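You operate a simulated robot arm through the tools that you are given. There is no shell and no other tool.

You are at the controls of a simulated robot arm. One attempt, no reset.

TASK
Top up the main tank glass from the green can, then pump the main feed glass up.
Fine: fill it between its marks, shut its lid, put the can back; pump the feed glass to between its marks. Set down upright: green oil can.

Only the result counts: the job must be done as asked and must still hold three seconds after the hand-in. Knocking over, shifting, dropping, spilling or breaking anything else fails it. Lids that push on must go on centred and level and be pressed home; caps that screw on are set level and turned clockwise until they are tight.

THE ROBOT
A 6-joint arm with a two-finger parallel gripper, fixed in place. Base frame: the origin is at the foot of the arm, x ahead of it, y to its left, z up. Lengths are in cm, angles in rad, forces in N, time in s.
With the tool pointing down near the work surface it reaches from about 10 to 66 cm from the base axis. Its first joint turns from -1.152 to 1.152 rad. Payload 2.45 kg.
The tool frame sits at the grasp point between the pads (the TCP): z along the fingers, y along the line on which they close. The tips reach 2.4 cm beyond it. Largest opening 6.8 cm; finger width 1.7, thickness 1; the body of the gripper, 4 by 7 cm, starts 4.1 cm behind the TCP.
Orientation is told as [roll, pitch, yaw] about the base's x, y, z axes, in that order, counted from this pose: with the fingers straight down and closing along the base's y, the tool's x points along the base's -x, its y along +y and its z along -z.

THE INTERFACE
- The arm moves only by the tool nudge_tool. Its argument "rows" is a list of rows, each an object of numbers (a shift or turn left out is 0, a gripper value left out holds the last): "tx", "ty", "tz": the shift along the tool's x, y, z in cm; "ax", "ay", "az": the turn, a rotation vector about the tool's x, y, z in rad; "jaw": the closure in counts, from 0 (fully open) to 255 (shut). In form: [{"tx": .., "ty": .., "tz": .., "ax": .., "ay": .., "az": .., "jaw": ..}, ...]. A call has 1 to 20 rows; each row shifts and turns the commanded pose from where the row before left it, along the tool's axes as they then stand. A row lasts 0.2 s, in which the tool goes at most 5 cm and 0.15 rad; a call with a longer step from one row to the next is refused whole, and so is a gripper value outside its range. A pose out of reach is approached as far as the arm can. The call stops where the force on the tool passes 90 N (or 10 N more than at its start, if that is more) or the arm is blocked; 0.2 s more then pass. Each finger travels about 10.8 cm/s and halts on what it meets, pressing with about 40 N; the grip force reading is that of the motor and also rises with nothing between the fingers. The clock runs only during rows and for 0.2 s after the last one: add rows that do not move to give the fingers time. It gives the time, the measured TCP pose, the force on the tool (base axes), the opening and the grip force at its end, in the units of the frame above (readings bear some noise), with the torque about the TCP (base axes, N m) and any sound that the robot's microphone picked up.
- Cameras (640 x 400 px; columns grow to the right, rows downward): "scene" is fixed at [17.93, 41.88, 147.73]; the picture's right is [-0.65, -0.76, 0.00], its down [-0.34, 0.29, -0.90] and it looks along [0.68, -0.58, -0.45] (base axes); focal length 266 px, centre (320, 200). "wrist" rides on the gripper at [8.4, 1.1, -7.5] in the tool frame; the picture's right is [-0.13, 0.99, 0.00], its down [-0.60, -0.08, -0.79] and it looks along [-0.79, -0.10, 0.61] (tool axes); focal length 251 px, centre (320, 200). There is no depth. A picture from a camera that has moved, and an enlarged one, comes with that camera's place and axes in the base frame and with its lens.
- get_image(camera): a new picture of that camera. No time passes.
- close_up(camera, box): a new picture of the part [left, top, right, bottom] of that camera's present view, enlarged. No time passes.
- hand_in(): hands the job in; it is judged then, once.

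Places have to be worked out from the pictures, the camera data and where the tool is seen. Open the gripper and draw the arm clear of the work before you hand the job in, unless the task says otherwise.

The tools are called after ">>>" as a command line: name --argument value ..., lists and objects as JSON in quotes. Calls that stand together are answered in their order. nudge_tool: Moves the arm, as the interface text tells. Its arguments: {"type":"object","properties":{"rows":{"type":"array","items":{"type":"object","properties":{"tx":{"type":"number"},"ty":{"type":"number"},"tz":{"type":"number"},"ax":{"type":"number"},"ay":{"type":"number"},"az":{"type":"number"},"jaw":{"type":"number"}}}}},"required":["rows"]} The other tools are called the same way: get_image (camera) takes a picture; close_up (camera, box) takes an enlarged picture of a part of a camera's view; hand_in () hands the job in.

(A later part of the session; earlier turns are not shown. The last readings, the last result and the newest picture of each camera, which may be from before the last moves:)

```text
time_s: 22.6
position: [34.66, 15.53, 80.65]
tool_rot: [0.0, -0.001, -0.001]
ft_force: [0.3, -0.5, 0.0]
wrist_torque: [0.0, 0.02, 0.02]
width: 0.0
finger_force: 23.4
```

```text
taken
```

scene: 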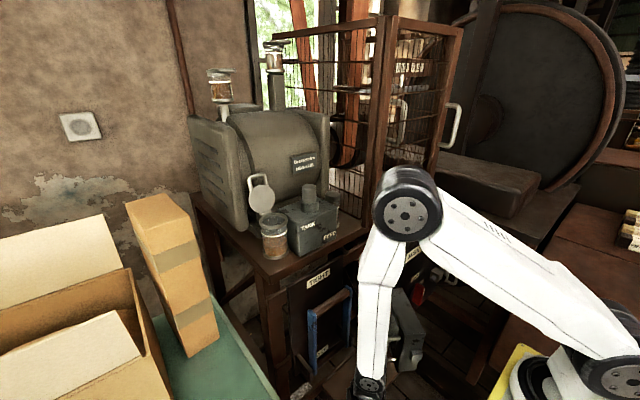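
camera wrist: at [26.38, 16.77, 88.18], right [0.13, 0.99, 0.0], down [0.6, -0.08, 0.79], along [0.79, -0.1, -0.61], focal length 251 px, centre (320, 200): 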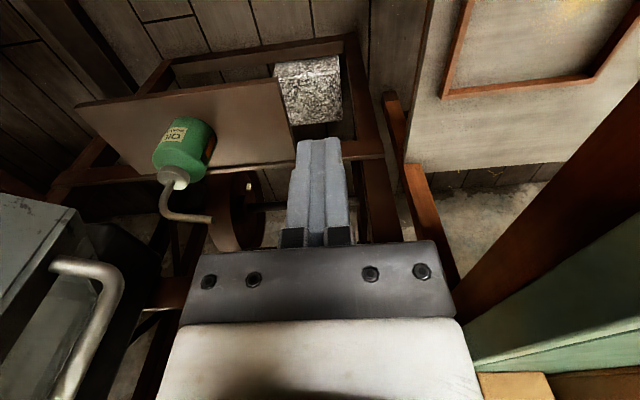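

Clear view of the can. Zooming in for cap/spout measurements.

>>> close_up --camera "wrist" --box '[120, 90, 260, 240]'

>>> close_up --camera "wrist" --box '[50, 30, 450, 280]'

```text
2.67 times, centred on (190, 165) of wrist
camera zoom: at [26.38, 16.77, 88.18], right [0.13, 0.99, 0.0], down [0.6, -0.08, 0.79], along [0.79, -0.1, -0.61], focal length 670 px, centre (667, 293)
```

zoom: 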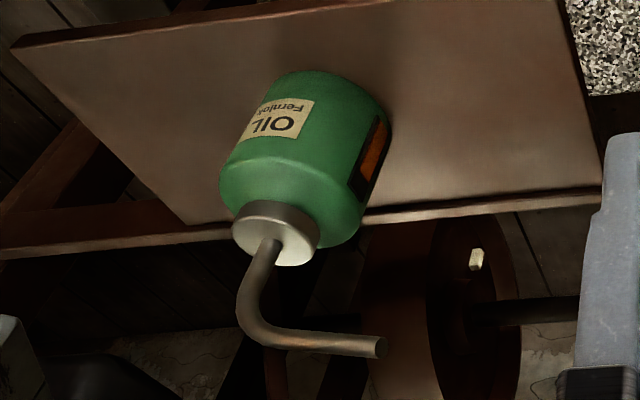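

```text
1.60 times, centred on (250, 155) of wrist
camera zoom: at [26.38, 16.77, 88.18], right [0.13, 0.99, 0.0], down [0.6, -0.08, 0.79], along [0.79, -0.1, -0.61], focal length 402 px, centre (432, 272)
```

zoom: 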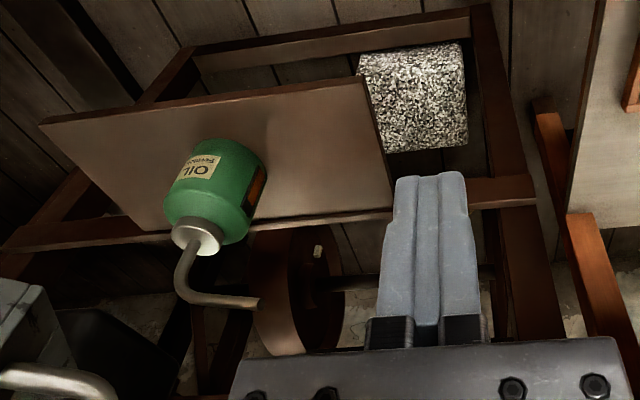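

Cap top refined: (48.3, -5.55, 65.9), cap ~4.2 cm wide; spout points along +y with its tip near (48.3, 1.5, 72.3); board top ~56. I'll descend a bit more, turn the tool to yaw +30° and pitch it to 25° below horizontal for a side grasp of the cap.

>>> nudge_tool --rows '[{"tz": 4}, {"tz": 4}, {"az": -0.131}, {"az": -0.131}, {"az": -0.131}, {"az": -0.1306}, {"ay": -0.126}, {"ay": -0.126}, {"ay": -0.126}, {"ay": -0.126}, {"ay": -0.126}, {"ay": -0.126}, {"ay": -0.126}, {"ay": -0.126}, {"ay": -0.126}, {"jaw": 0}, {}]'

>>> get_image --camera "wrist"

>>> get_image --camera "scene"

```text
time_s: 26.2
position: [34.47, 15.62, 72.74]
tool_rot: [-0.001, -1.133, 0.522]
ft_force: [0.3, 0.9, -0.2]
wrist_torque: [0.0, -0.02, 0.01]
width: 6.81
finger_force: 0.1
```

```text
taken
camera wrist: at [25.22, 11.44, 68.21], right [-0.45, 0.89, 0.12], down [-0.36, -0.3, 0.88], along [0.82, 0.35, 0.46], focal length 251 px, centre (320, 200)
```

wrist: 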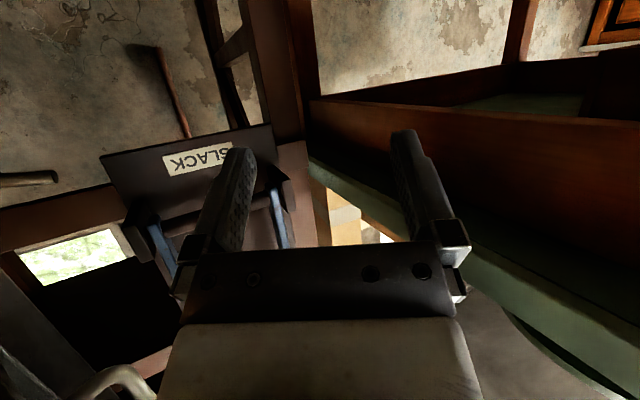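

```text
taken
```

scene: 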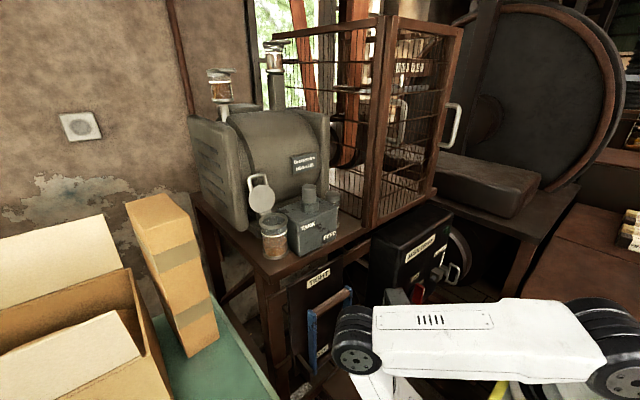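

The elbow ends up low and forward in this pose, so I must check the grey cover's exact extent before approaching. I'll turn the tool toward the can/cover and look from here.

>>> nudge_tool --rows '[{"ax": 0.1228, "az": 0.0573}, {"ax": 0.1228, "az": 0.0573}, {"ax": 0.1228, "az": 0.0573}, {"ax": 0.1228, "az": 0.0573}, {"ax": 0.1228, "az": 0.0573}, {"ax": 0.1228, "az": 0.0573}, {"ax": 0.1228, "az": 0.0573}, {"ax": 0.1228, "az": 0.0573}, {"ax": 0.1228, "az": 0.0573}, {}]'

>>> get_image --camera "wrist"

>>> get_image --camera "scene"

```text
time_s: 28.6
position: [34.38, 11.54, 72.98]
tool_rot: [-0.215, -1.145, -0.499]
ft_force: [0.2, 0.6, -0.4]
wrist_torque: [0.0, 0.0, -0.02]
width: 6.82
finger_force: 0.0
out of reach, approached as far as the arm can: row 5, 6
stopped in row 10: the arm was blocked; the commanded pose is now the measured one
```

```text
taken
camera wrist: at [27.08, 18.73, 68.22], right [0.68, 0.73, 0.03], down [-0.37, 0.31, 0.88], along [0.63, -0.61, 0.48], focal length 251 px, centre (320, 200)
```

wrist: 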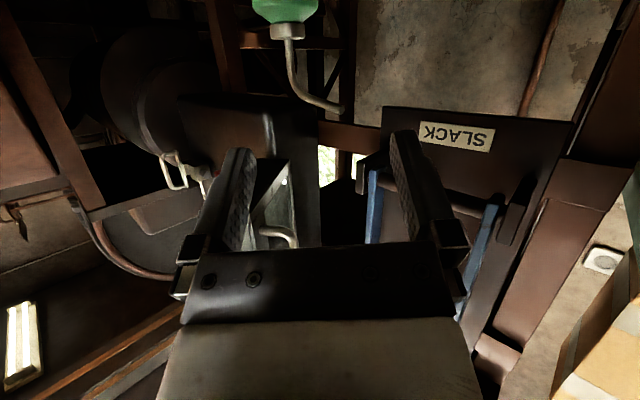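

```text
taken
```

scene: 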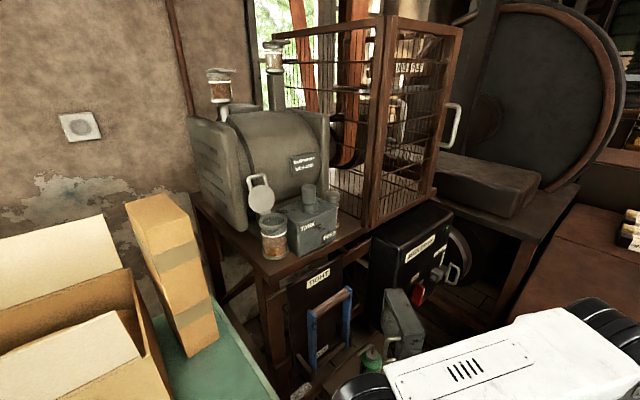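

The arm was blocked/near a limit at the end of that turn, with no force now. Let me look closer at what's visible before choosing another stance.

>>> close_up --camera "wrist" --box '[80, 0, 400, 260]'

>>> close_up --camera "scene" --box '[340, 190, 500, 300]'

>>> close_up --camera "scene" --box '[300, 260, 460, 400]'

```text
1.54 times, centred on (240, 130) of wrist
camera zoom: at [27.08, 18.73, 68.22], right [0.68, 0.73, 0.03], down [-0.37, 0.31, 0.88], along [0.63, -0.61, 0.48], focal length 387 px, centre (443, 308)
```

zoom: 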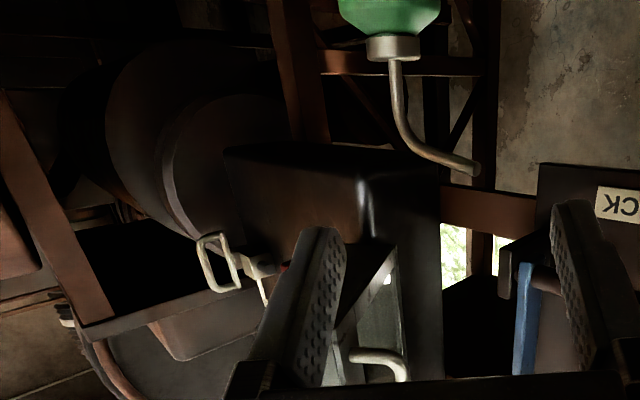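

```text
3.64 times, centred on (420, 245) of scene
camera zoom: at [17.91, 41.79, 147.77], right [-0.65, -0.76, 0.0], down [-0.34, 0.29, -0.9], along [0.68, -0.58, -0.45], focal length 969 px, centre (-44, 36)
```

zoom: 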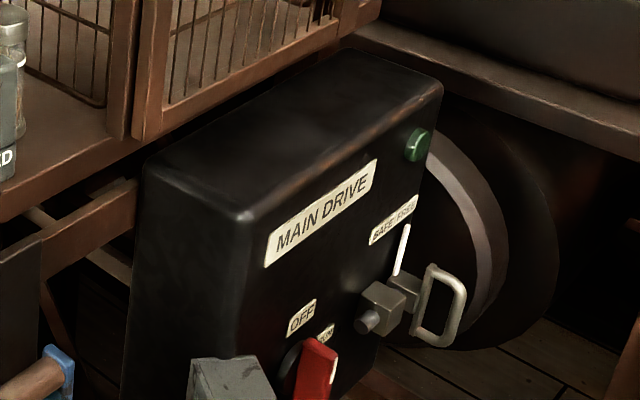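

```text
2.86 times, centred on (380, 330) of scene
camera zoom: at [17.91, 41.79, 147.77], right [-0.65, -0.76, 0.0], down [-0.34, 0.29, -0.9], along [0.68, -0.58, -0.45], focal length 761 px, centre (149, -171)
```

zoom: 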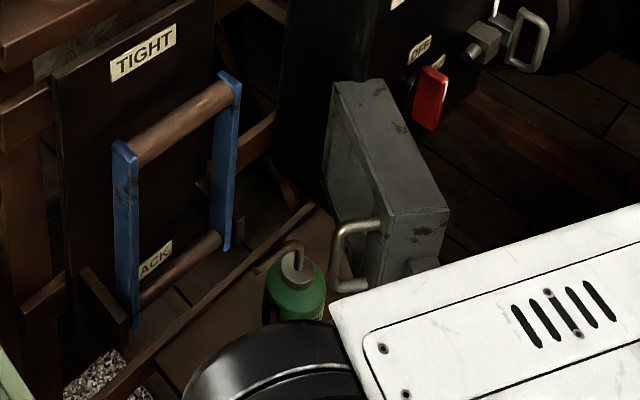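

From the wider evidence, the can stands just beside (+y of) the MAIN DRIVE box, and the swung-out grey cover spans from about (47,-7) to (36,1) at z≈80–93; the tidy way in is from the -y/-x side under the cover. First I undo this last turn, since the arm touched a limit here, and stand the tool down again.

>>> nudge_tool --rows '[{"ax": -0.1075}, {"ax": -0.1075}, {"ay": 0.127}, {"ay": 0.127}, {"ay": 0.127}, {}]'

>>> close_up --camera "scene" --box '[0, 200, 320, 400]'

```text
time_s: 30.0
position: [34.84, 11.73, 73.07]
tool_rot: [0.009, -0.763, -0.507]
ft_force: [0.1, 0.1, 1.0]
wrist_torque: [0.03, -0.02, 0.02]
width: 6.78
finger_force: 0.1
out of reach, approached as far as the arm can: row 2
```

```text
2.00 times, centred on (160, 300) of scene
camera zoom: at [17.93, 41.88, 147.73], right [-0.65, -0.76, 0.0], down [-0.34, 0.29, -0.9], along [0.68, -0.58, -0.45], focal length 533 px, centre (640, 0)
```

zoom: 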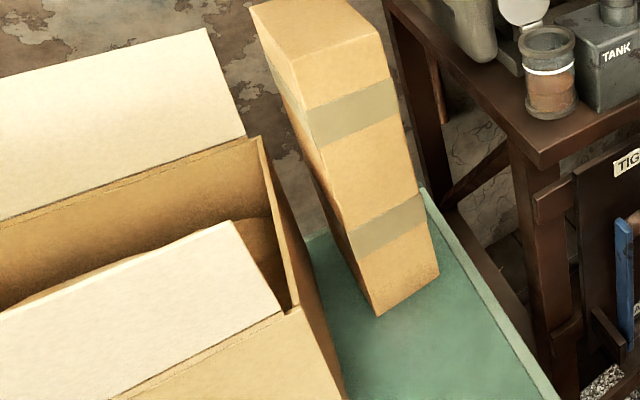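

All is back as before. Finishing the straightening and rising above the cover's height.

>>> nudge_tool --rows '[{"ay": 0.127}, {"ay": 0.127}, {"ay": 0.127}, {"ay": 0.127}, {"ay": 0.127}, {"ay": 0.128}, {"tz": -4}, {"tz": -4}, {"tz": -4}, {"tz": -4}, {"tz": -4}, {"tz": -4}, {"tz": -4}, {"tz": -2}, {}]'

>>> get_image --camera "wrist"

```text
time_s: 33.2
position: [34.74, 11.59, 102.95]
tool_rot: [0.008, 0.001, -0.5]
ft_force: [-0.2, 1.1, 0.0]
wrist_torque: [-0.02, 0.01, 0.04]
width: 6.79
finger_force: 0.1
```

```text
taken
camera wrist: at [27.93, 16.53, 110.39], right [0.59, 0.81, 0.01], down [0.49, -0.36, 0.79], along [0.64, -0.46, -0.61], focal length 251 px, centre (320, 200)
```

wrist: 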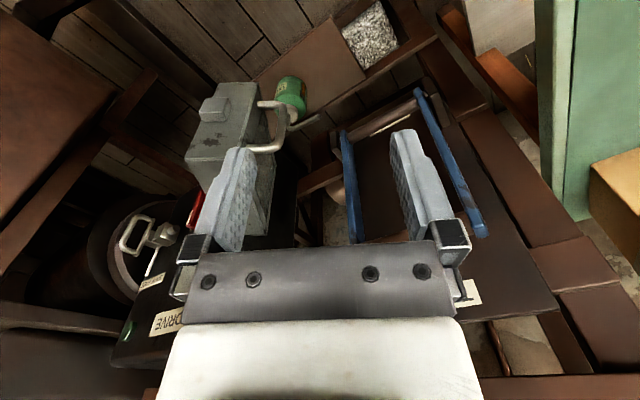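

Good overview of the cover from above; zooming in.

>>> close_up --camera "wrist" --box '[100, 50, 340, 270]'

```text
1.82 times, centred on (220, 160) of wrist
camera zoom: at [27.93, 16.53, 110.39], right [0.59, 0.81, 0.01], down [0.49, -0.36, 0.79], along [0.64, -0.46, -0.61], focal length 457 px, centre (502, 273)
```

zoom: 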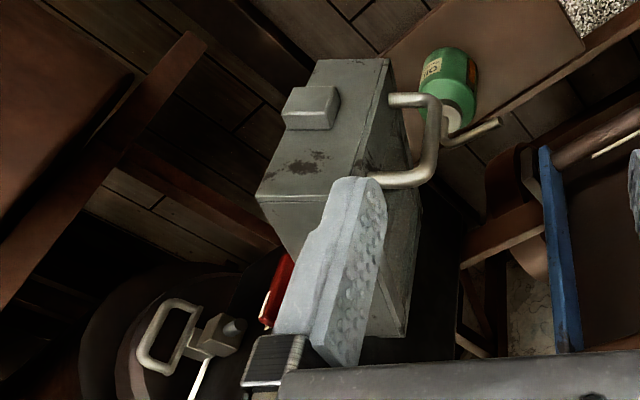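

Confirmed: the cover's end face stands from (36.1, 0.9) to (33.4, -3.1), z 79.6–92.5. I turn the tool to heading +30° and swing over at z≈103 to the -y side, then look.

>>> nudge_tool --rows '[{"az": -0.1462}, {"az": -0.1462}, {"az": -0.1462}, {"az": -0.1462}, {"az": -0.1462}, {"az": -0.1462}, {"az": -0.1464}, {"tx": 1.85, "ty": -4.47}, {"tx": 1.85, "ty": -4.47}, {"tx": 1.667, "ty": -2.887}, {"tx": 1.667, "ty": -2.887}, {"tx": 1.667, "ty": -2.887}, {"tx": 2.62, "ty": -1.6}, {"tx": 2.62, "ty": -1.6}, {"tx": 2.62, "ty": -1.6}, {}]'

>>> get_image --camera "wrist"

>>> get_image --camera "scene"

```text
time_s: 36.6
position: [31.7, -16.05, 102.66]
tool_rot: [0.003, -0.008, 0.525]
ft_force: [-0.4, -0.4, -0.9]
wrist_torque: [0.03, 0.01, 0.0]
width: 6.79
finger_force: 0.0
```

```text
taken
camera wrist: at [23.95, -19.33, 110.18], right [-0.39, 0.92, 0.0], down [0.56, 0.23, 0.8], along [0.73, 0.31, -0.6], focal length 251 px, centre (320, 200)
```

wrist: 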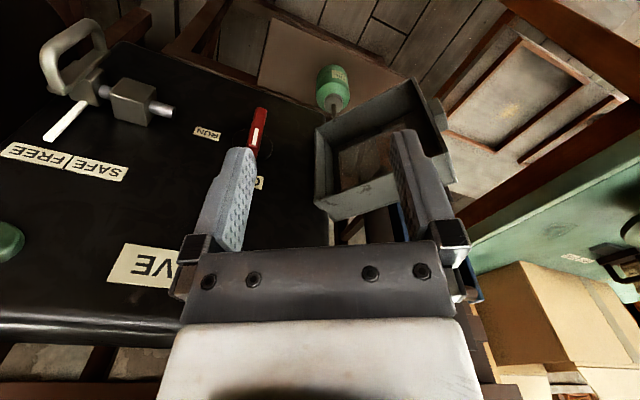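

```text
taken
```

scene: 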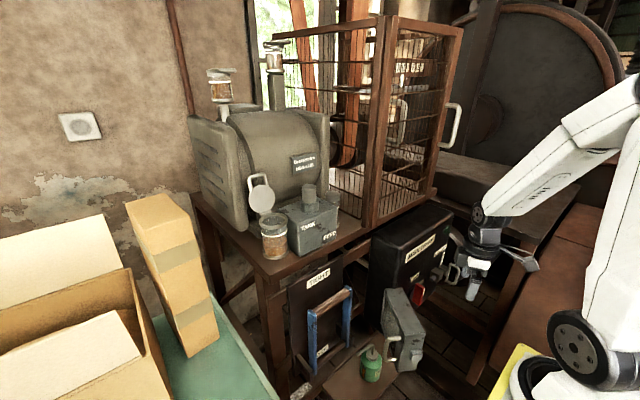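

I'm on the far side of the cover; the way down here is clear. Descending, then pitching the tool to 25° below horizontal, heading for the can.

>>> nudge_tool --rows '[{"tz": 4}, {"tz": 4}, {"tz": 4}, {"tz": 4}, {"tz": 4}, {"tz": 4}, {"tz": 4}, {"tz": 2.5}, {}]'

>>> get_image --camera "wrist"

>>> get_image --camera "scene"

```text
time_s: 38.6
position: [31.77, -15.94, 72.19]
tool_rot: [0.005, -0.008, 0.525]
ft_force: [0.5, 0.5, 0.3]
wrist_torque: [-0.03, 0.02, 0.0]
width: 6.79
finger_force: 0.0
```

```text
taken
camera wrist: at [24.02, -19.18, 79.66], right [-0.39, 0.92, 0.0], down [0.56, 0.23, 0.8], along [0.73, 0.31, -0.6], focal length 251 px, centre (320, 200)
```

wrist: 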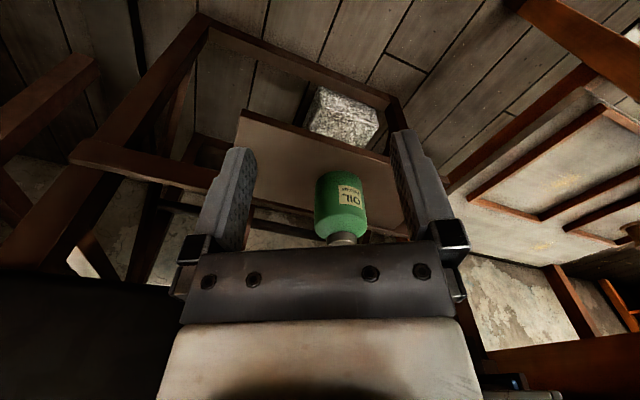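

```text
taken
```

scene: 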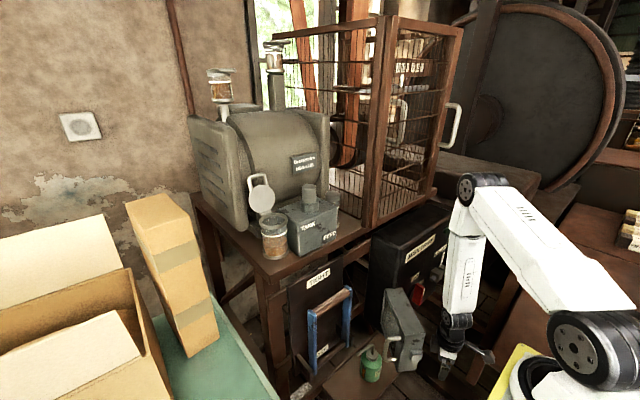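

The can is straight ahead. Before pitching (the wrist will swing back toward -x,-y), let me check the brown bench on the right for clearance.

>>> close_up --camera "scene" --box '[420, 160, 640, 400]'

>>> close_up --camera "wrist" --box '[220, 80, 460, 260]'

```text
1.67 times, centred on (530, 280) of scene
camera zoom: at [17.93, 41.88, 147.73], right [-0.65, -0.76, 0.0], down [-0.34, 0.29, -0.9], along [0.68, -0.58, -0.45], focal length 444 px, centre (-30, 67)
```

zoom: 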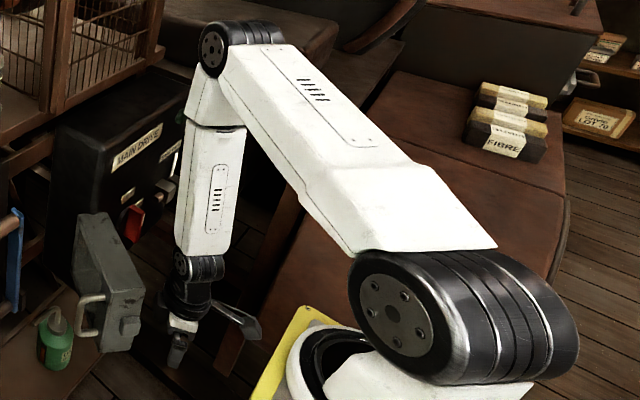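

```text
2.22 times, centred on (340, 170) of wrist
camera zoom: at [24.02, -19.18, 79.66], right [-0.39, 0.92, 0.0], down [0.56, 0.23, 0.8], along [0.73, 0.31, -0.6], focal length 559 px, centre (276, 267)
```

zoom: 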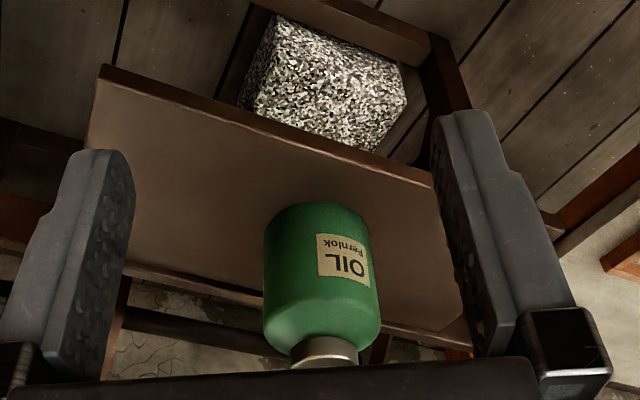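

Clear enough if I keep the wrist joint roughly in place and swing the tool tip forward under the cover. Executing that swing to a pre-grasp pose about 6 cm short of the can.

>>> nudge_tool --rows '[{"tx": -1.933, "tz": 1.45, "ay": -0.126}, {"tx": -1.734, "tz": 1.409, "ay": -0.126}, {"tx": -1.547, "tz": 1.328, "ay": -0.126}, {"tx": -1.363, "tz": 1.241, "ay": -0.126}, {"tx": -1.201, "tz": 1.119, "ay": -0.126}, {"tx": -1.049, "tz": 0.987, "ay": -0.126}, {"tx": -0.915, "tz": 0.834, "ay": -0.126}, {"tx": -0.798, "tz": 0.67, "ay": -0.126}, {"tx": -0.71, "tz": 0.487, "ay": -0.126}, {}]'

>>> get_image --camera "wrist"

>>> close_up --camera "scene" --box '[340, 220, 560, 400]'

```text
time_s: 40.8
position: [43.37, -9.19, 68.12]
tool_rot: [0.01, -1.141, 0.519]
ft_force: [0.1, 0.5, -0.1]
wrist_torque: [0.05, 0.0, -0.05]
width: 6.8
finger_force: 0.1
```

```text
taken
camera wrist: at [34.04, -13.33, 63.59], right [-0.45, 0.88, 0.12], down [-0.37, -0.31, 0.88], along [0.81, 0.35, 0.46], focal length 251 px, centre (320, 200)
```

wrist: 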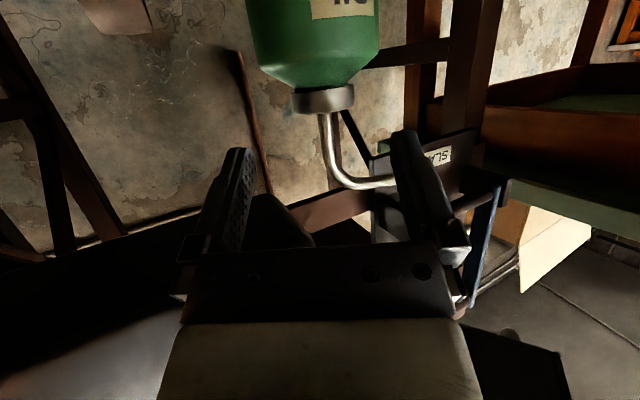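

```text
2.22 times, centred on (450, 310) of scene
camera zoom: at [17.93, 41.88, 147.73], right [-0.65, -0.76, 0.0], down [-0.34, 0.29, -0.9], along [0.68, -0.58, -0.45], focal length 592 px, centre (31, -44)
```

zoom: 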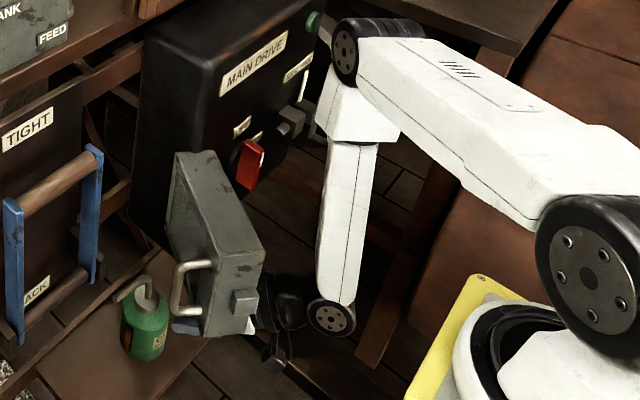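

Well aligned: the cap lies between the open fingers. Zooming to fine-tune height and lateral offset.

>>> close_up --camera "wrist" --box '[200, 40, 460, 240]'

```text
2.00 times, centred on (330, 140) of wrist
camera zoom: at [34.04, -13.33, 63.59], right [-0.45, 0.88, 0.12], down [-0.37, -0.31, 0.88], along [0.81, 0.35, 0.46], focal length 503 px, centre (300, 320)
```

zoom: 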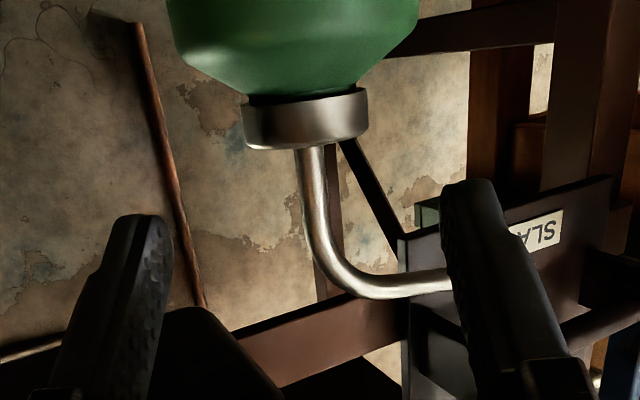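

The cap is on the tool axis (≈0.15 cm to the side), at z≈65.3. Advancing along the tool axis with a slight raise so that the tips clear the can's shoulder.

>>> nudge_tool --rows '[{"tx": -0.364, "ty": 0.15, "tz": 1.0}, {"tz": 1.6}, {"tz": 1.6}, {"tz": 1.43}, {}]'

>>> close_up --camera "wrist" --box '[200, 40, 460, 240]'

>>> close_up --camera "scene" --box '[340, 280, 480, 400]'

```text
time_s: 42.0
position: [47.93, -6.42, 66.05]
tool_rot: [0.006, -1.14, 0.518]
ft_force: [-1.2, -0.1, -0.6]
wrist_torque: [-0.01, 0.04, 0.01]
width: 6.79
finger_force: 0.0
```

```text
2.00 times, centred on (330, 140) of wrist
camera zoom: at [38.58, -10.54, 61.55], right [-0.45, 0.88, 0.12], down [-0.36, -0.31, 0.88], along [0.81, 0.35, 0.46], focal length 503 px, centre (300, 320)
```

zoom: 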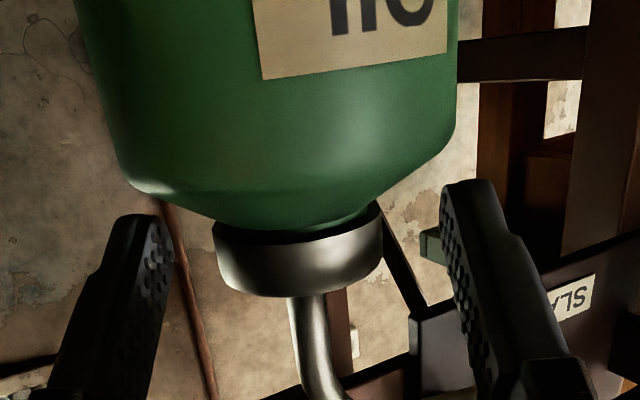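

```text
3.33 times, centred on (410, 340) of scene
camera zoom: at [17.93, 41.88, 147.73], right [-0.65, -0.76, 0.0], down [-0.34, 0.29, -0.9], along [0.68, -0.58, -0.45], focal length 888 px, centre (20, -267)
```

zoom: 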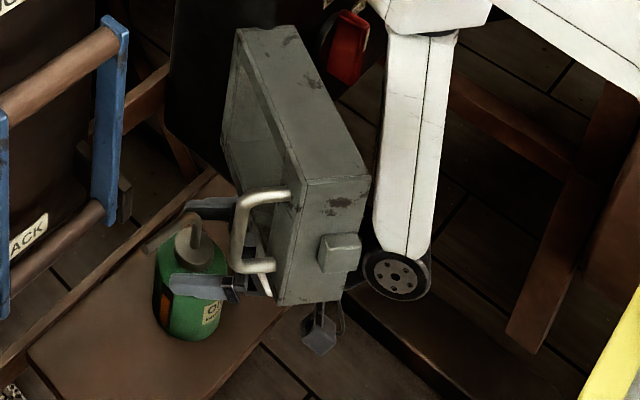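

The cap sits centred between the pads on the tool axis. Closing the gripper.

>>> nudge_tool --rows '[{"jaw": 255}, {}, {}, {}]'

>>> close_up --camera "wrist" --box '[200, 40, 460, 240]'

>>> close_up --camera "scene" --box '[340, 300, 440, 400]'

```text
time_s: 43.0
position: [48.03, -6.33, 66.07]
tool_rot: [0.006, -1.14, 0.517]
ft_force: [1.1, 1.6, -0.9]
wrist_torque: [0.05, -0.08, 0.05]
width: 3.13
finger_force: 39.8
```

```text
2.00 times, centred on (330, 140) of wrist
camera zoom: at [38.55, -10.54, 61.56], right [-0.45, 0.88, 0.12], down [-0.36, -0.31, 0.88], along [0.81, 0.35, 0.46], focal length 503 px, centre (300, 320)
```

zoom: 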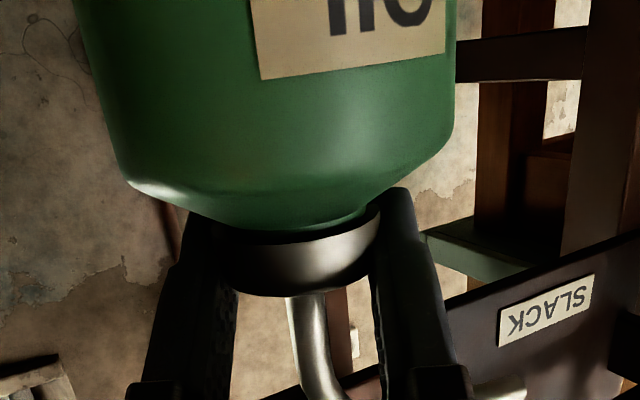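

```text
4.00 times, centred on (390, 350) of scene
camera zoom: at [17.93, 41.88, 147.73], right [-0.65, -0.76, 0.0], down [-0.34, 0.29, -0.9], along [0.68, -0.58, -0.45], focal length 1066 px, centre (40, -400)
```

zoom: 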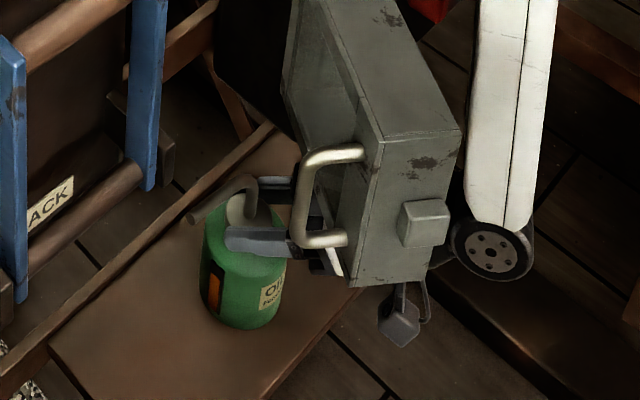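

Cap gripped (39.8 N). Lifting slightly to check the hold and weight.

>>> nudge_tool --rows '[{"tx": -0.45, "tz": -0.21}, {"tx": -0.45, "tz": -0.21}, {"tx": -0.45, "tz": -0.21}, {}, {}]'

>>> close_up --camera "wrist" --box '[200, 40, 460, 240]'

>>> close_up --camera "scene" --box '[340, 300, 440, 400]'

```text
time_s: 44.2
position: [47.61, -6.37, 67.2]
tool_rot: [0.024, -1.128, 0.502]
ft_force: [-4.6, -8.7, -53.5]
wrist_torque: [1.87, -1.08, -0.05]
width: 3.12
finger_force: 39.7
```

```text
2.00 times, centred on (330, 140) of wrist
camera zoom: at [38.14, -10.5, 62.8], right [-0.45, 0.89, 0.13], down [-0.35, -0.3, 0.89], along [0.82, 0.35, 0.45], focal length 503 px, centre (300, 320)
```

zoom: 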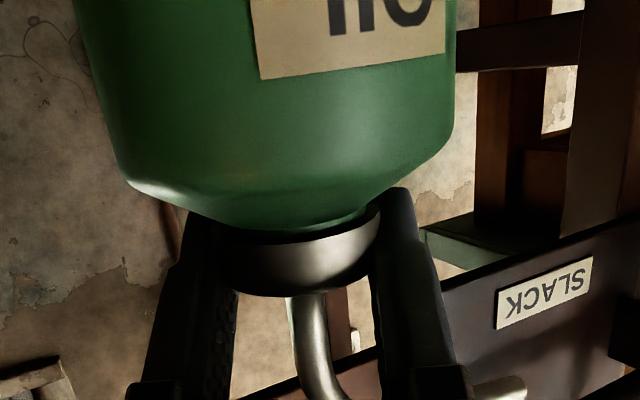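

```text
4.00 times, centred on (390, 350) of scene
camera zoom: at [18.01, 41.85, 147.73], right [-0.65, -0.76, 0.0], down [-0.34, 0.29, -0.9], along [0.68, -0.58, -0.45], focal length 1066 px, centre (40, -400)
```

zoom: 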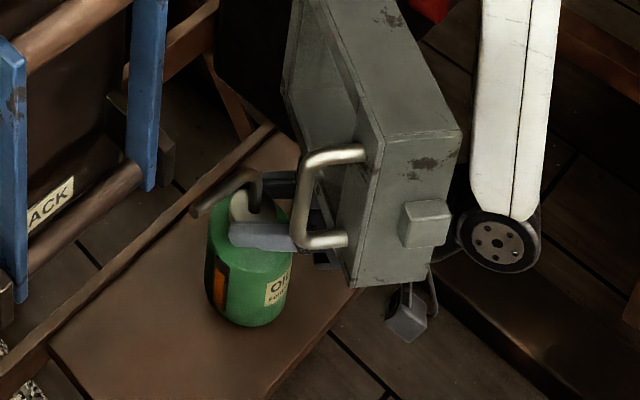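

The 53 N downward force acts ~4 cm behind the TCP: the hand is touching the underside of the box above, not the can. I'll go back down ~1 cm and retreat horizontally first.

>>> nudge_tool --rows '[{"tx": 0.45, "tz": 0.21}, {"tx": 0.45, "tz": 0.21}, {}]'

>>> close_up --camera "scene" --box '[340, 300, 440, 400]'

```text
time_s: 45.0
position: [47.92, -6.5, 66.56]
tool_rot: [0.001, -1.142, 0.524]
ft_force: [-0.3, 0.4, -3.7]
wrist_torque: [0.0, 0.0, 0.0]
width: 3.12
finger_force: 40.0
```

```text
4.00 times, centred on (390, 350) of scene
camera zoom: at [17.94, 41.88, 147.73], right [-0.65, -0.76, 0.0], down [-0.34, 0.29, -0.9], along [0.68, -0.58, -0.45], focal length 1066 px, centre (40, -400)
```

zoom: 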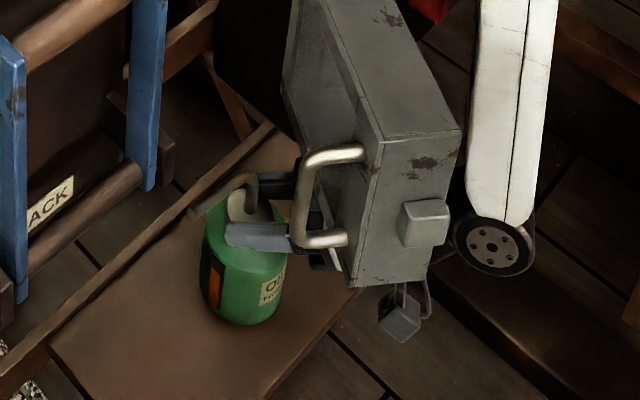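

Now only the can's weight (3.7 N) remains and it is 0.5 cm off the board. Retreating horizontally along the approach line.

>>> nudge_tool --rows '[{"tx": 0.417, "tz": -0.909}, {"tx": 0.542, "tz": -1.182}, {"tx": 0.542, "tz": -1.182}, {"tx": 0.542, "tz": -1.182}, {}]'

>>> get_image --camera "wrist"

>>> close_up --camera "scene" --box '[340, 280, 480, 400]'

```text
time_s: 46.2
position: [43.61, -8.9, 66.59]
tool_rot: [0.009, -1.138, 0.519]
ft_force: [-0.4, -0.1, -3.3]
wrist_torque: [-0.01, 0.01, -0.02]
width: 3.11
finger_force: 40.1
```

```text
taken
camera wrist: at [34.23, -12.99, 62.03], right [-0.45, 0.88, 0.12], down [-0.36, -0.31, 0.88], along [0.82, 0.35, 0.46], focal length 251 px, centre (320, 200)
```

wrist: 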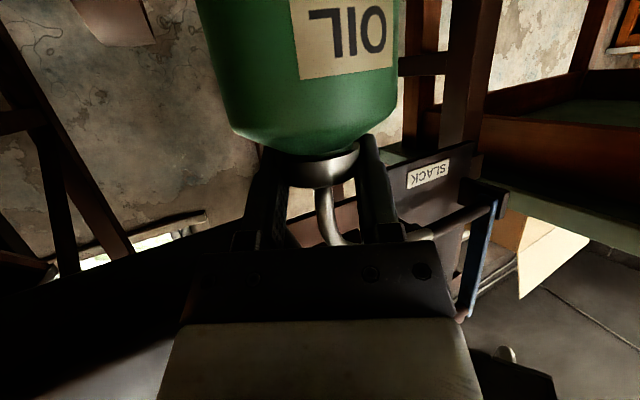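

```text
3.33 times, centred on (410, 340) of scene
camera zoom: at [17.94, 41.88, 147.73], right [-0.65, -0.76, 0.0], down [-0.34, 0.29, -0.9], along [0.68, -0.58, -0.45], focal length 888 px, centre (20, -267)
```

zoom: 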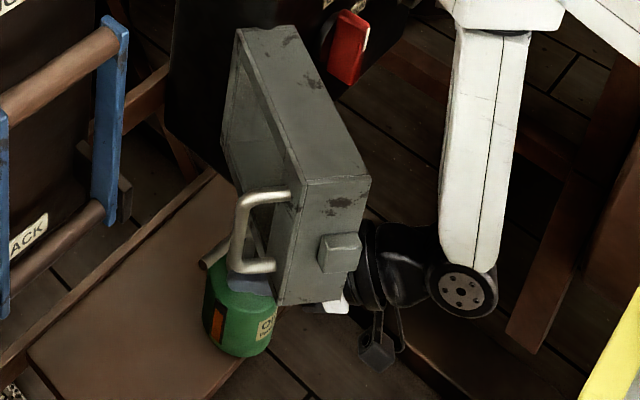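

Clear so far. Continuing the retreat to about (33, -15), then turning the heading to 70° so the wrist joint has room to rise.

>>> nudge_tool --rows '[{"tx": 0.638, "tz": -1.39}, {"tx": 0.638, "tz": -1.39}, {"tx": 0.638, "tz": -1.39}, {"tx": 0.638, "tz": -1.39}, {"tx": 0.638, "tz": -1.39}, {"tx": 0.638, "tz": -1.39}, {"tx": 0.638, "tz": -1.39}, {"tx": 0.638, "tz": -1.39}, {"ax": -0.1269, "az": -0.0582}, {"ax": -0.1269, "az": -0.0582}, {"ax": -0.1269, "az": -0.0582}, {"ax": -0.1269, "az": -0.0582}, {"ax": -0.1269, "az": -0.0582}, {}]'

>>> get_image --camera "wrist"

>>> get_image --camera "scene"

```text
time_s: 49.2
position: [35.67, -13.62, 66.59]
tool_rot: [0.008, -1.14, 1.22]
ft_force: [0.0, -0.9, -3.5]
wrist_torque: [-0.08, 0.02, 0.0]
width: 3.12
finger_force: 40.0
out of reach, approached as far as the arm can: row 7, 8
```

```text
taken
camera wrist: at [31.29, -22.82, 62.04], right [-0.91, 0.39, 0.12], down [-0.08, -0.47, 0.88], along [0.4, 0.79, 0.46], focal length 251 px, centre (320, 200)
```

wrist: 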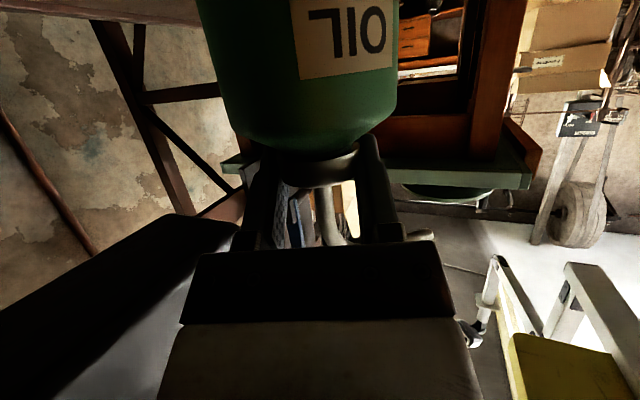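

```text
taken
```

scene: 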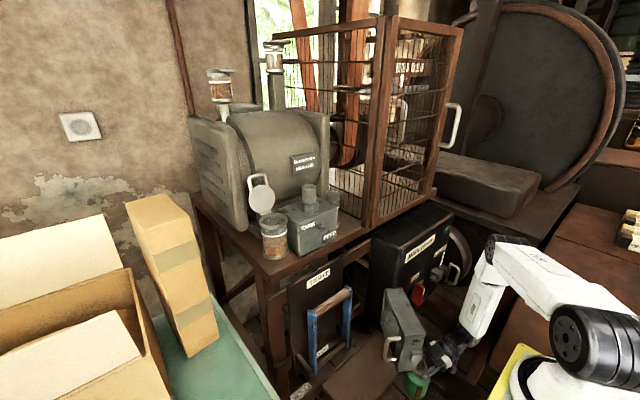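

Free of the cover. Now raising the can straight up in this clear column, checking at half way.

>>> nudge_tool --rows '[{"tx": 0.215, "ty": 1.41, "tz": -0.468}, {"tx": -3.636, "tz": -1.667}, {"tx": -3.636, "tz": -1.667}, {"tx": -3.636, "tz": -1.667}, {"tx": -3.636, "tz": -1.667}, {"tx": -3.636, "tz": -1.667}, {"tx": -3.636, "tz": -1.667}, {"tx": -3.636, "tz": -1.667}, {}]'

>>> get_image --camera "scene"

>>> get_image --camera "wrist"

```text
time_s: 51.2
position: [34.19, -13.51, 94.8]
tool_rot: [0.009, -1.143, 1.214]
ft_force: [0.4, 1.0, -3.9]
wrist_torque: [-0.03, -0.03, 0.02]
width: 3.11
finger_force: 40.2
```

```text
taken
```

scene: 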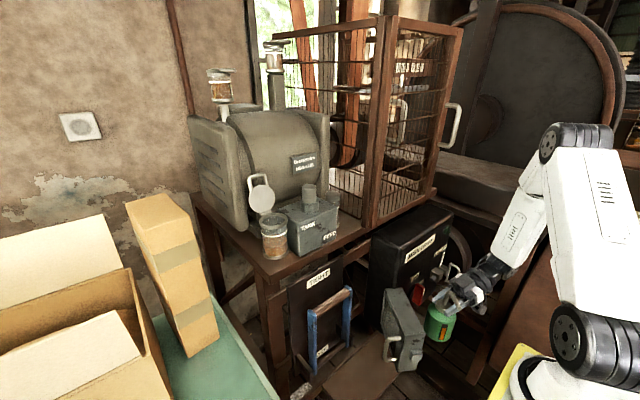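

```text
taken
camera wrist: at [29.73, -22.86, 90.2], right [-0.91, 0.39, 0.12], down [-0.08, -0.47, 0.88], along [0.4, 0.79, 0.46], focal length 251 px, centre (320, 200)
```

wrist: 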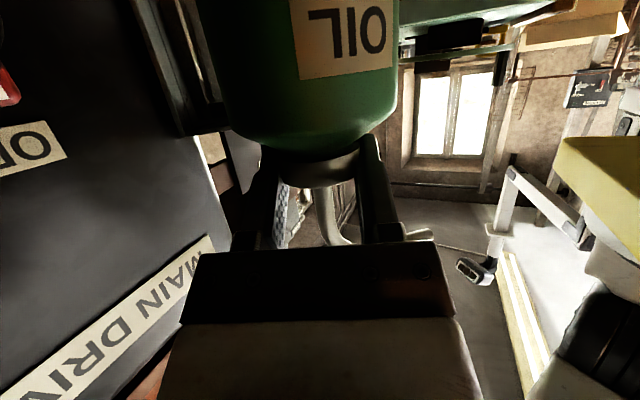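

Free and steady. Continuing up to about z = 128.

>>> nudge_tool --rows '[{"tx": -3.636, "tz": -1.667}, {"tx": -3.636, "tz": -1.667}, {"tx": -3.636, "tz": -1.667}, {"tx": -3.636, "tz": -1.667}, {"tx": -3.636, "tz": -1.667}, {"tx": -3.636, "tz": -1.667}, {"tx": -3.636, "tz": -1.667}, {"tx": -3.636, "tz": -1.667}, {"tx": -2.727, "tz": -1.25}, {}]'

>>> get_image --camera "scene"

```text
time_s: 53.4
position: [34.3, -13.68, 129.7]
tool_rot: [0.009, -1.144, 1.215]
ft_force: [-1.0, -0.1, -3.3]
wrist_torque: [-0.03, 0.0, 0.02]
width: 3.14
finger_force: 40.0
```

```text
taken
```

scene: 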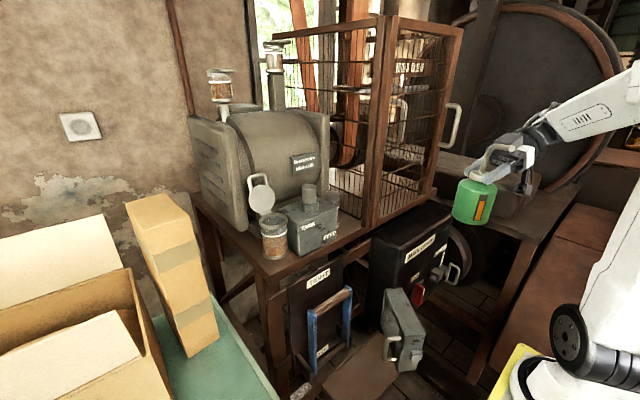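

The can is up and free. Now turning the heading toward -32° (spout toward the tank) while carrying the can over toward the tank side, staying in front of the cage.

>>> nudge_tool --rows '[{"tx": -1.107, "ty": 0.127, "tz": 1.367, "ax": 0.1349, "az": 0.0615}, {"tx": -1.091, "ty": 0.377, "tz": 1.332, "ax": 0.1349, "az": 0.0615}, {"tx": -1.06, "ty": 0.619, "tz": 1.265, "ax": 0.1349, "az": 0.0615}, {"tx": -1.015, "ty": 0.847, "tz": 1.165, "ax": 0.1349, "az": 0.0615}, {"tx": -0.957, "ty": 1.057, "tz": 1.037, "ax": 0.1349, "az": 0.0615}, {"tx": -0.886, "ty": 1.244, "tz": 0.881, "ax": 0.1349, "az": 0.0615}, {"tx": -0.804, "ty": 1.403, "tz": 0.702, "ax": 0.1349, "az": 0.0615}, {"tx": -0.713, "ty": 1.531, "tz": 0.504, "ax": 0.1349, "az": 0.0615}, {"tx": -0.616, "ty": 1.626, "tz": 0.291, "ax": 0.1349, "az": 0.0615}, {"tx": -0.514, "ty": 1.685, "tz": 0.067, "ax": 0.1349, "az": 0.0615}, {"tx": -0.409, "ty": 1.707, "tz": -0.163, "ax": 0.1349, "az": 0.0615}, {"tx": -0.305, "ty": 1.692, "tz": -0.392, "ax": 0.1349, "az": 0.0615}, {}]'

>>> get_image --camera "scene"

>>> get_image --camera "wrist"

```text
time_s: 55.4
position: [49.06, -11.23, 127.86]
tool_rot: [-0.003, -1.137, -0.012]
ft_force: [-85.4, 13.7, 19.0]
wrist_torque: [0.09, -0.42, 0.75]
width: 0.94
finger_force: 30.9
out of reach, approached as far as the arm can: row 3, 4, 5, 6, 7, 8, 9
stopped in row 9: the force on the tool passed its limit at 131 N (the readings are from after the stop); the commanded pose is now the measured one
```

```text
taken
```

scene: 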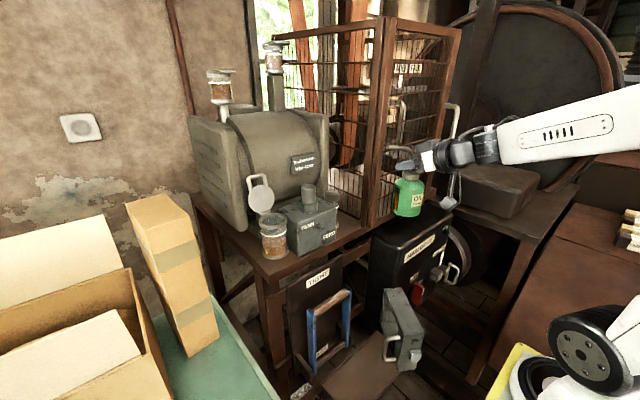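

```text
taken
camera wrist: at [38.91, -9.95, 123.29], right [0.07, 0.99, 0.12], down [-0.47, -0.07, 0.88], along [0.88, -0.12, 0.46], focal length 251 px, centre (320, 200)
```

wrist: 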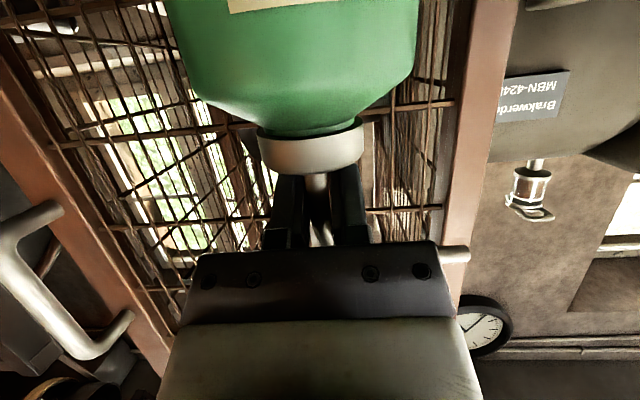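

The arm ran out of reach, was pushed outward and met the cage; the fingers slid from the cap onto the spout tube. Let me look carefully before moving.

>>> close_up --camera "scene" --box '[360, 100, 520, 240]'

>>> close_up --camera "wrist" --box '[160, 0, 480, 260]'

```text
2.86 times, centred on (440, 170) of scene
camera zoom: at [17.56, 41.94, 147.76], right [-0.65, -0.76, 0.0], down [-0.34, 0.29, -0.9], along [0.68, -0.58, -0.44], focal length 761 px, centre (-23, 286)
```

zoom: 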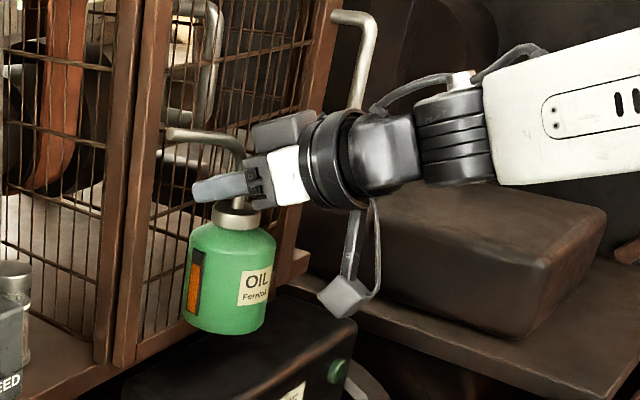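

```text
1.54 times, centred on (320, 130) of wrist
camera zoom: at [38.91, -9.95, 123.29], right [0.07, 0.99, 0.12], down [-0.47, -0.07, 0.88], along [0.88, -0.12, 0.46], focal length 387 px, centre (320, 308)
```

zoom: 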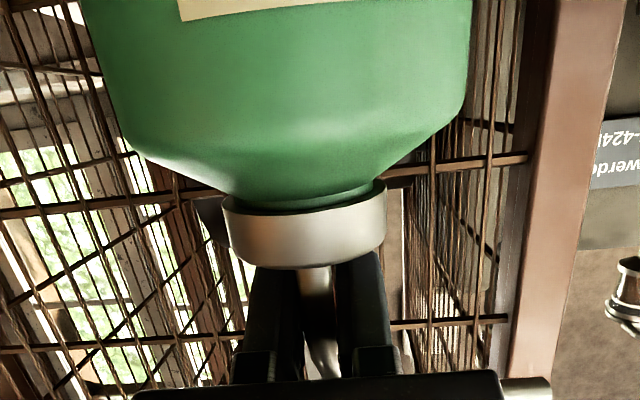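

The can hangs upright by its spout tube, against the cage. I back off gently in -x.

>>> nudge_tool --rows '[{"tx": 0.21, "tz": -0.45}, {"tx": 0.21, "tz": -0.45}, {}]'

>>> close_up --camera "scene" --box '[360, 100, 520, 240]'

>>> close_up --camera "wrist" --box '[160, 0, 480, 260]'

```text
time_s: 55.8
position: [49.07, -11.29, 127.89]
tool_rot: [-0.003, -1.14, -0.011]
ft_force: [-62.7, 7.1, 14.5]
wrist_torque: [0.41, -0.34, 0.54]
width: 0.94
finger_force: 31.1
out of reach, approached as far as the arm can: row 1, 2
stopped in row 2: the force on the tool passed its limit at 98 N (the readings are from after the stop); the commanded pose is now the measured one
```

```text
2.86 times, centred on (440, 170) of scene
camera zoom: at [17.67, 41.91, 147.76], right [-0.65, -0.76, 0.0], down [-0.34, 0.29, -0.9], along [0.68, -0.58, -0.44], focal length 761 px, centre (-23, 286)
```

zoom: 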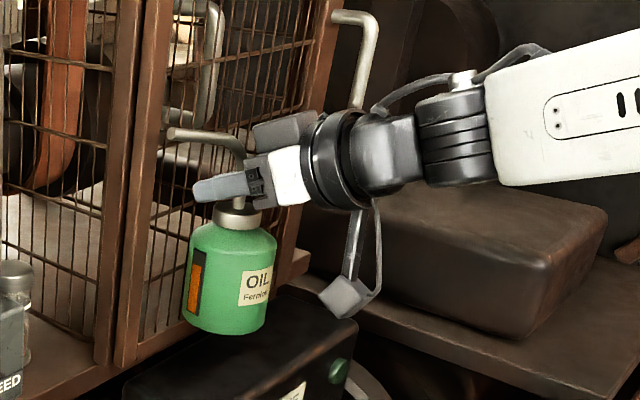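

```text
1.54 times, centred on (320, 130) of wrist
camera zoom: at [38.92, -9.95, 123.28], right [0.07, 0.99, 0.12], down [-0.47, -0.07, 0.88], along [0.88, -0.12, 0.46], focal length 387 px, centre (320, 308)
```

zoom: 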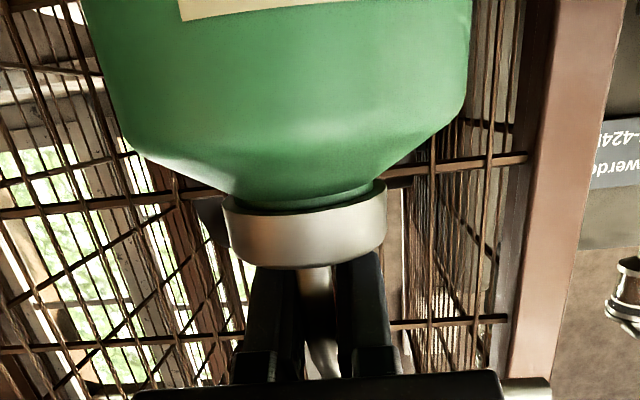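

Backing off straight is out of reach because the wrist is too close to the base axis. I'll turn the heading back (+) which moves the wrist outward and swings the spout off the cage.

>>> nudge_tool --rows '[{"ax": -0.09, "az": -0.042}, {"ax": -0.09, "az": -0.042}, {}]'

>>> close_up --camera "scene" --box '[360, 100, 520, 240]'

```text
time_s: 56.4
position: [48.88, -11.63, 127.86]
tool_rot: [-0.019, -1.137, 0.159]
ft_force: [-57.3, 0.6, 11.1]
wrist_torque: [-0.22, -0.28, -0.58]
width: 0.93
finger_force: 31.8
stopped in row 2: the force on the tool passed its limit at 93 N (the readings are from after the stop); the commanded pose is now the measured one
```

```text
2.86 times, centred on (440, 170) of scene
camera zoom: at [17.69, 41.89, 147.76], right [-0.65, -0.76, 0.0], down [-0.34, 0.29, -0.9], along [0.68, -0.58, -0.44], focal length 761 px, centre (-23, 286)
```

zoom: 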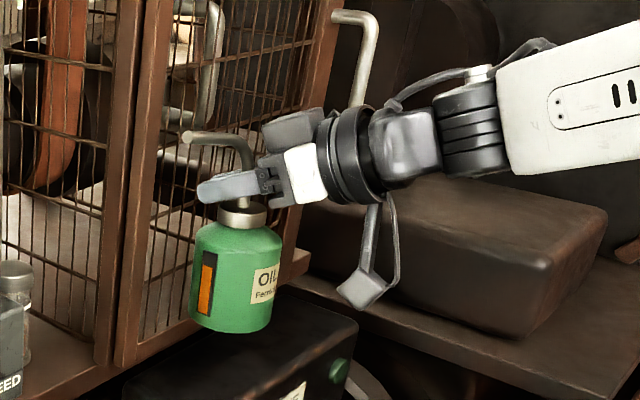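

Contact is now just fingertips on a cage bar. Retreating in -x a little now that the wrist has room.

>>> nudge_tool --rows '[{"tx": 0.166, "ty": 0.063, "tz": -0.358}, {"tx": 0.166, "ty": 0.063, "tz": -0.358}, {}]'

```text
time_s: 57.1
position: [48.59, -11.64, 127.63]
tool_rot: [-0.012, -1.135, 0.156]
ft_force: [-0.5, 0.1, -3.7]
wrist_torque: [-0.05, -0.08, -0.02]
width: 0.94
finger_force: 31.1
```

Free again (only the can's 3.7 N). The grip on the thin spout tube isn't fit for pouring, so I'll take the can back down to the board, regrasp the cap there, and this time keep the wrist well away from the base axis. First back to the clear column with heading 70°.

>>> nudge_tool --rows '[{"tx": 0.673, "ty": -0.003, "tz": -1.446, "ax": -0.1206, "az": -0.0561}, {"tx": 0.667, "ty": 0.208, "tz": -1.433, "ax": -0.1206, "az": -0.0561}, {"tx": 0.65, "ty": 0.415, "tz": -1.396, "ax": -0.1206, "az": -0.0561}, {"tx": 0.621, "ty": 0.615, "tz": -1.334, "ax": -0.1206, "az": -0.0561}, {"tx": 0.581, "ty": 0.807, "tz": -1.247, "ax": -0.1206, "az": -0.0561}, {"tx": 0.53, "ty": 0.982, "tz": -1.14, "ax": -0.1206, "az": -0.0561}, {"tx": 0.471, "ty": 1.139, "tz": -1.012, "ax": -0.1206, "az": -0.0561}, {"tx": 0.403, "ty": 1.277, "tz": -0.867, "ax": -0.1206, "az": -0.0561}, {}]'

>>> get_image --camera "scene"

>>> get_image --camera "wrist"

```text
time_s: 59.1
position: [35.81, -13.47, 127.6]
tool_rot: [-0.007, -1.128, 1.212]
ft_force: [0.0, 0.1, -3.8]
wrist_torque: [0.07, -0.02, -0.02]
width: 0.92
finger_force: 30.5
```

```text
taken
```

scene: 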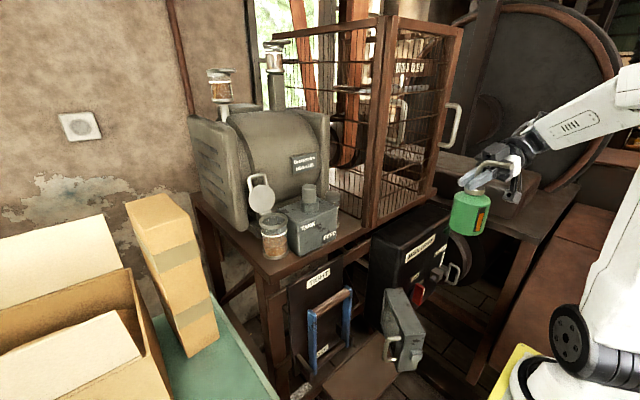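

```text
taken
camera wrist: at [31.26, -22.69, 123.14], right [-0.91, 0.4, 0.11], down [-0.09, -0.46, 0.88], along [0.41, 0.79, 0.45], focal length 251 px, centre (320, 200)
```

wrist: 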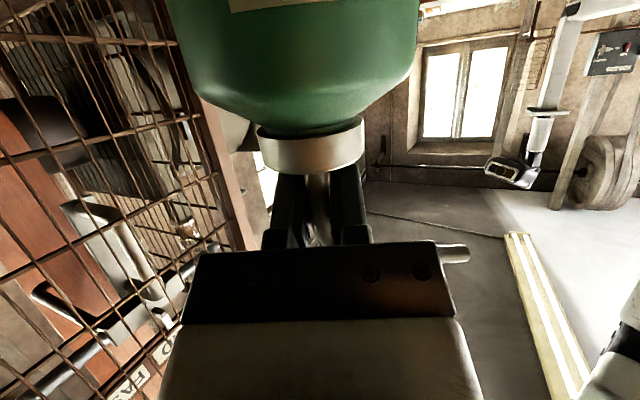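

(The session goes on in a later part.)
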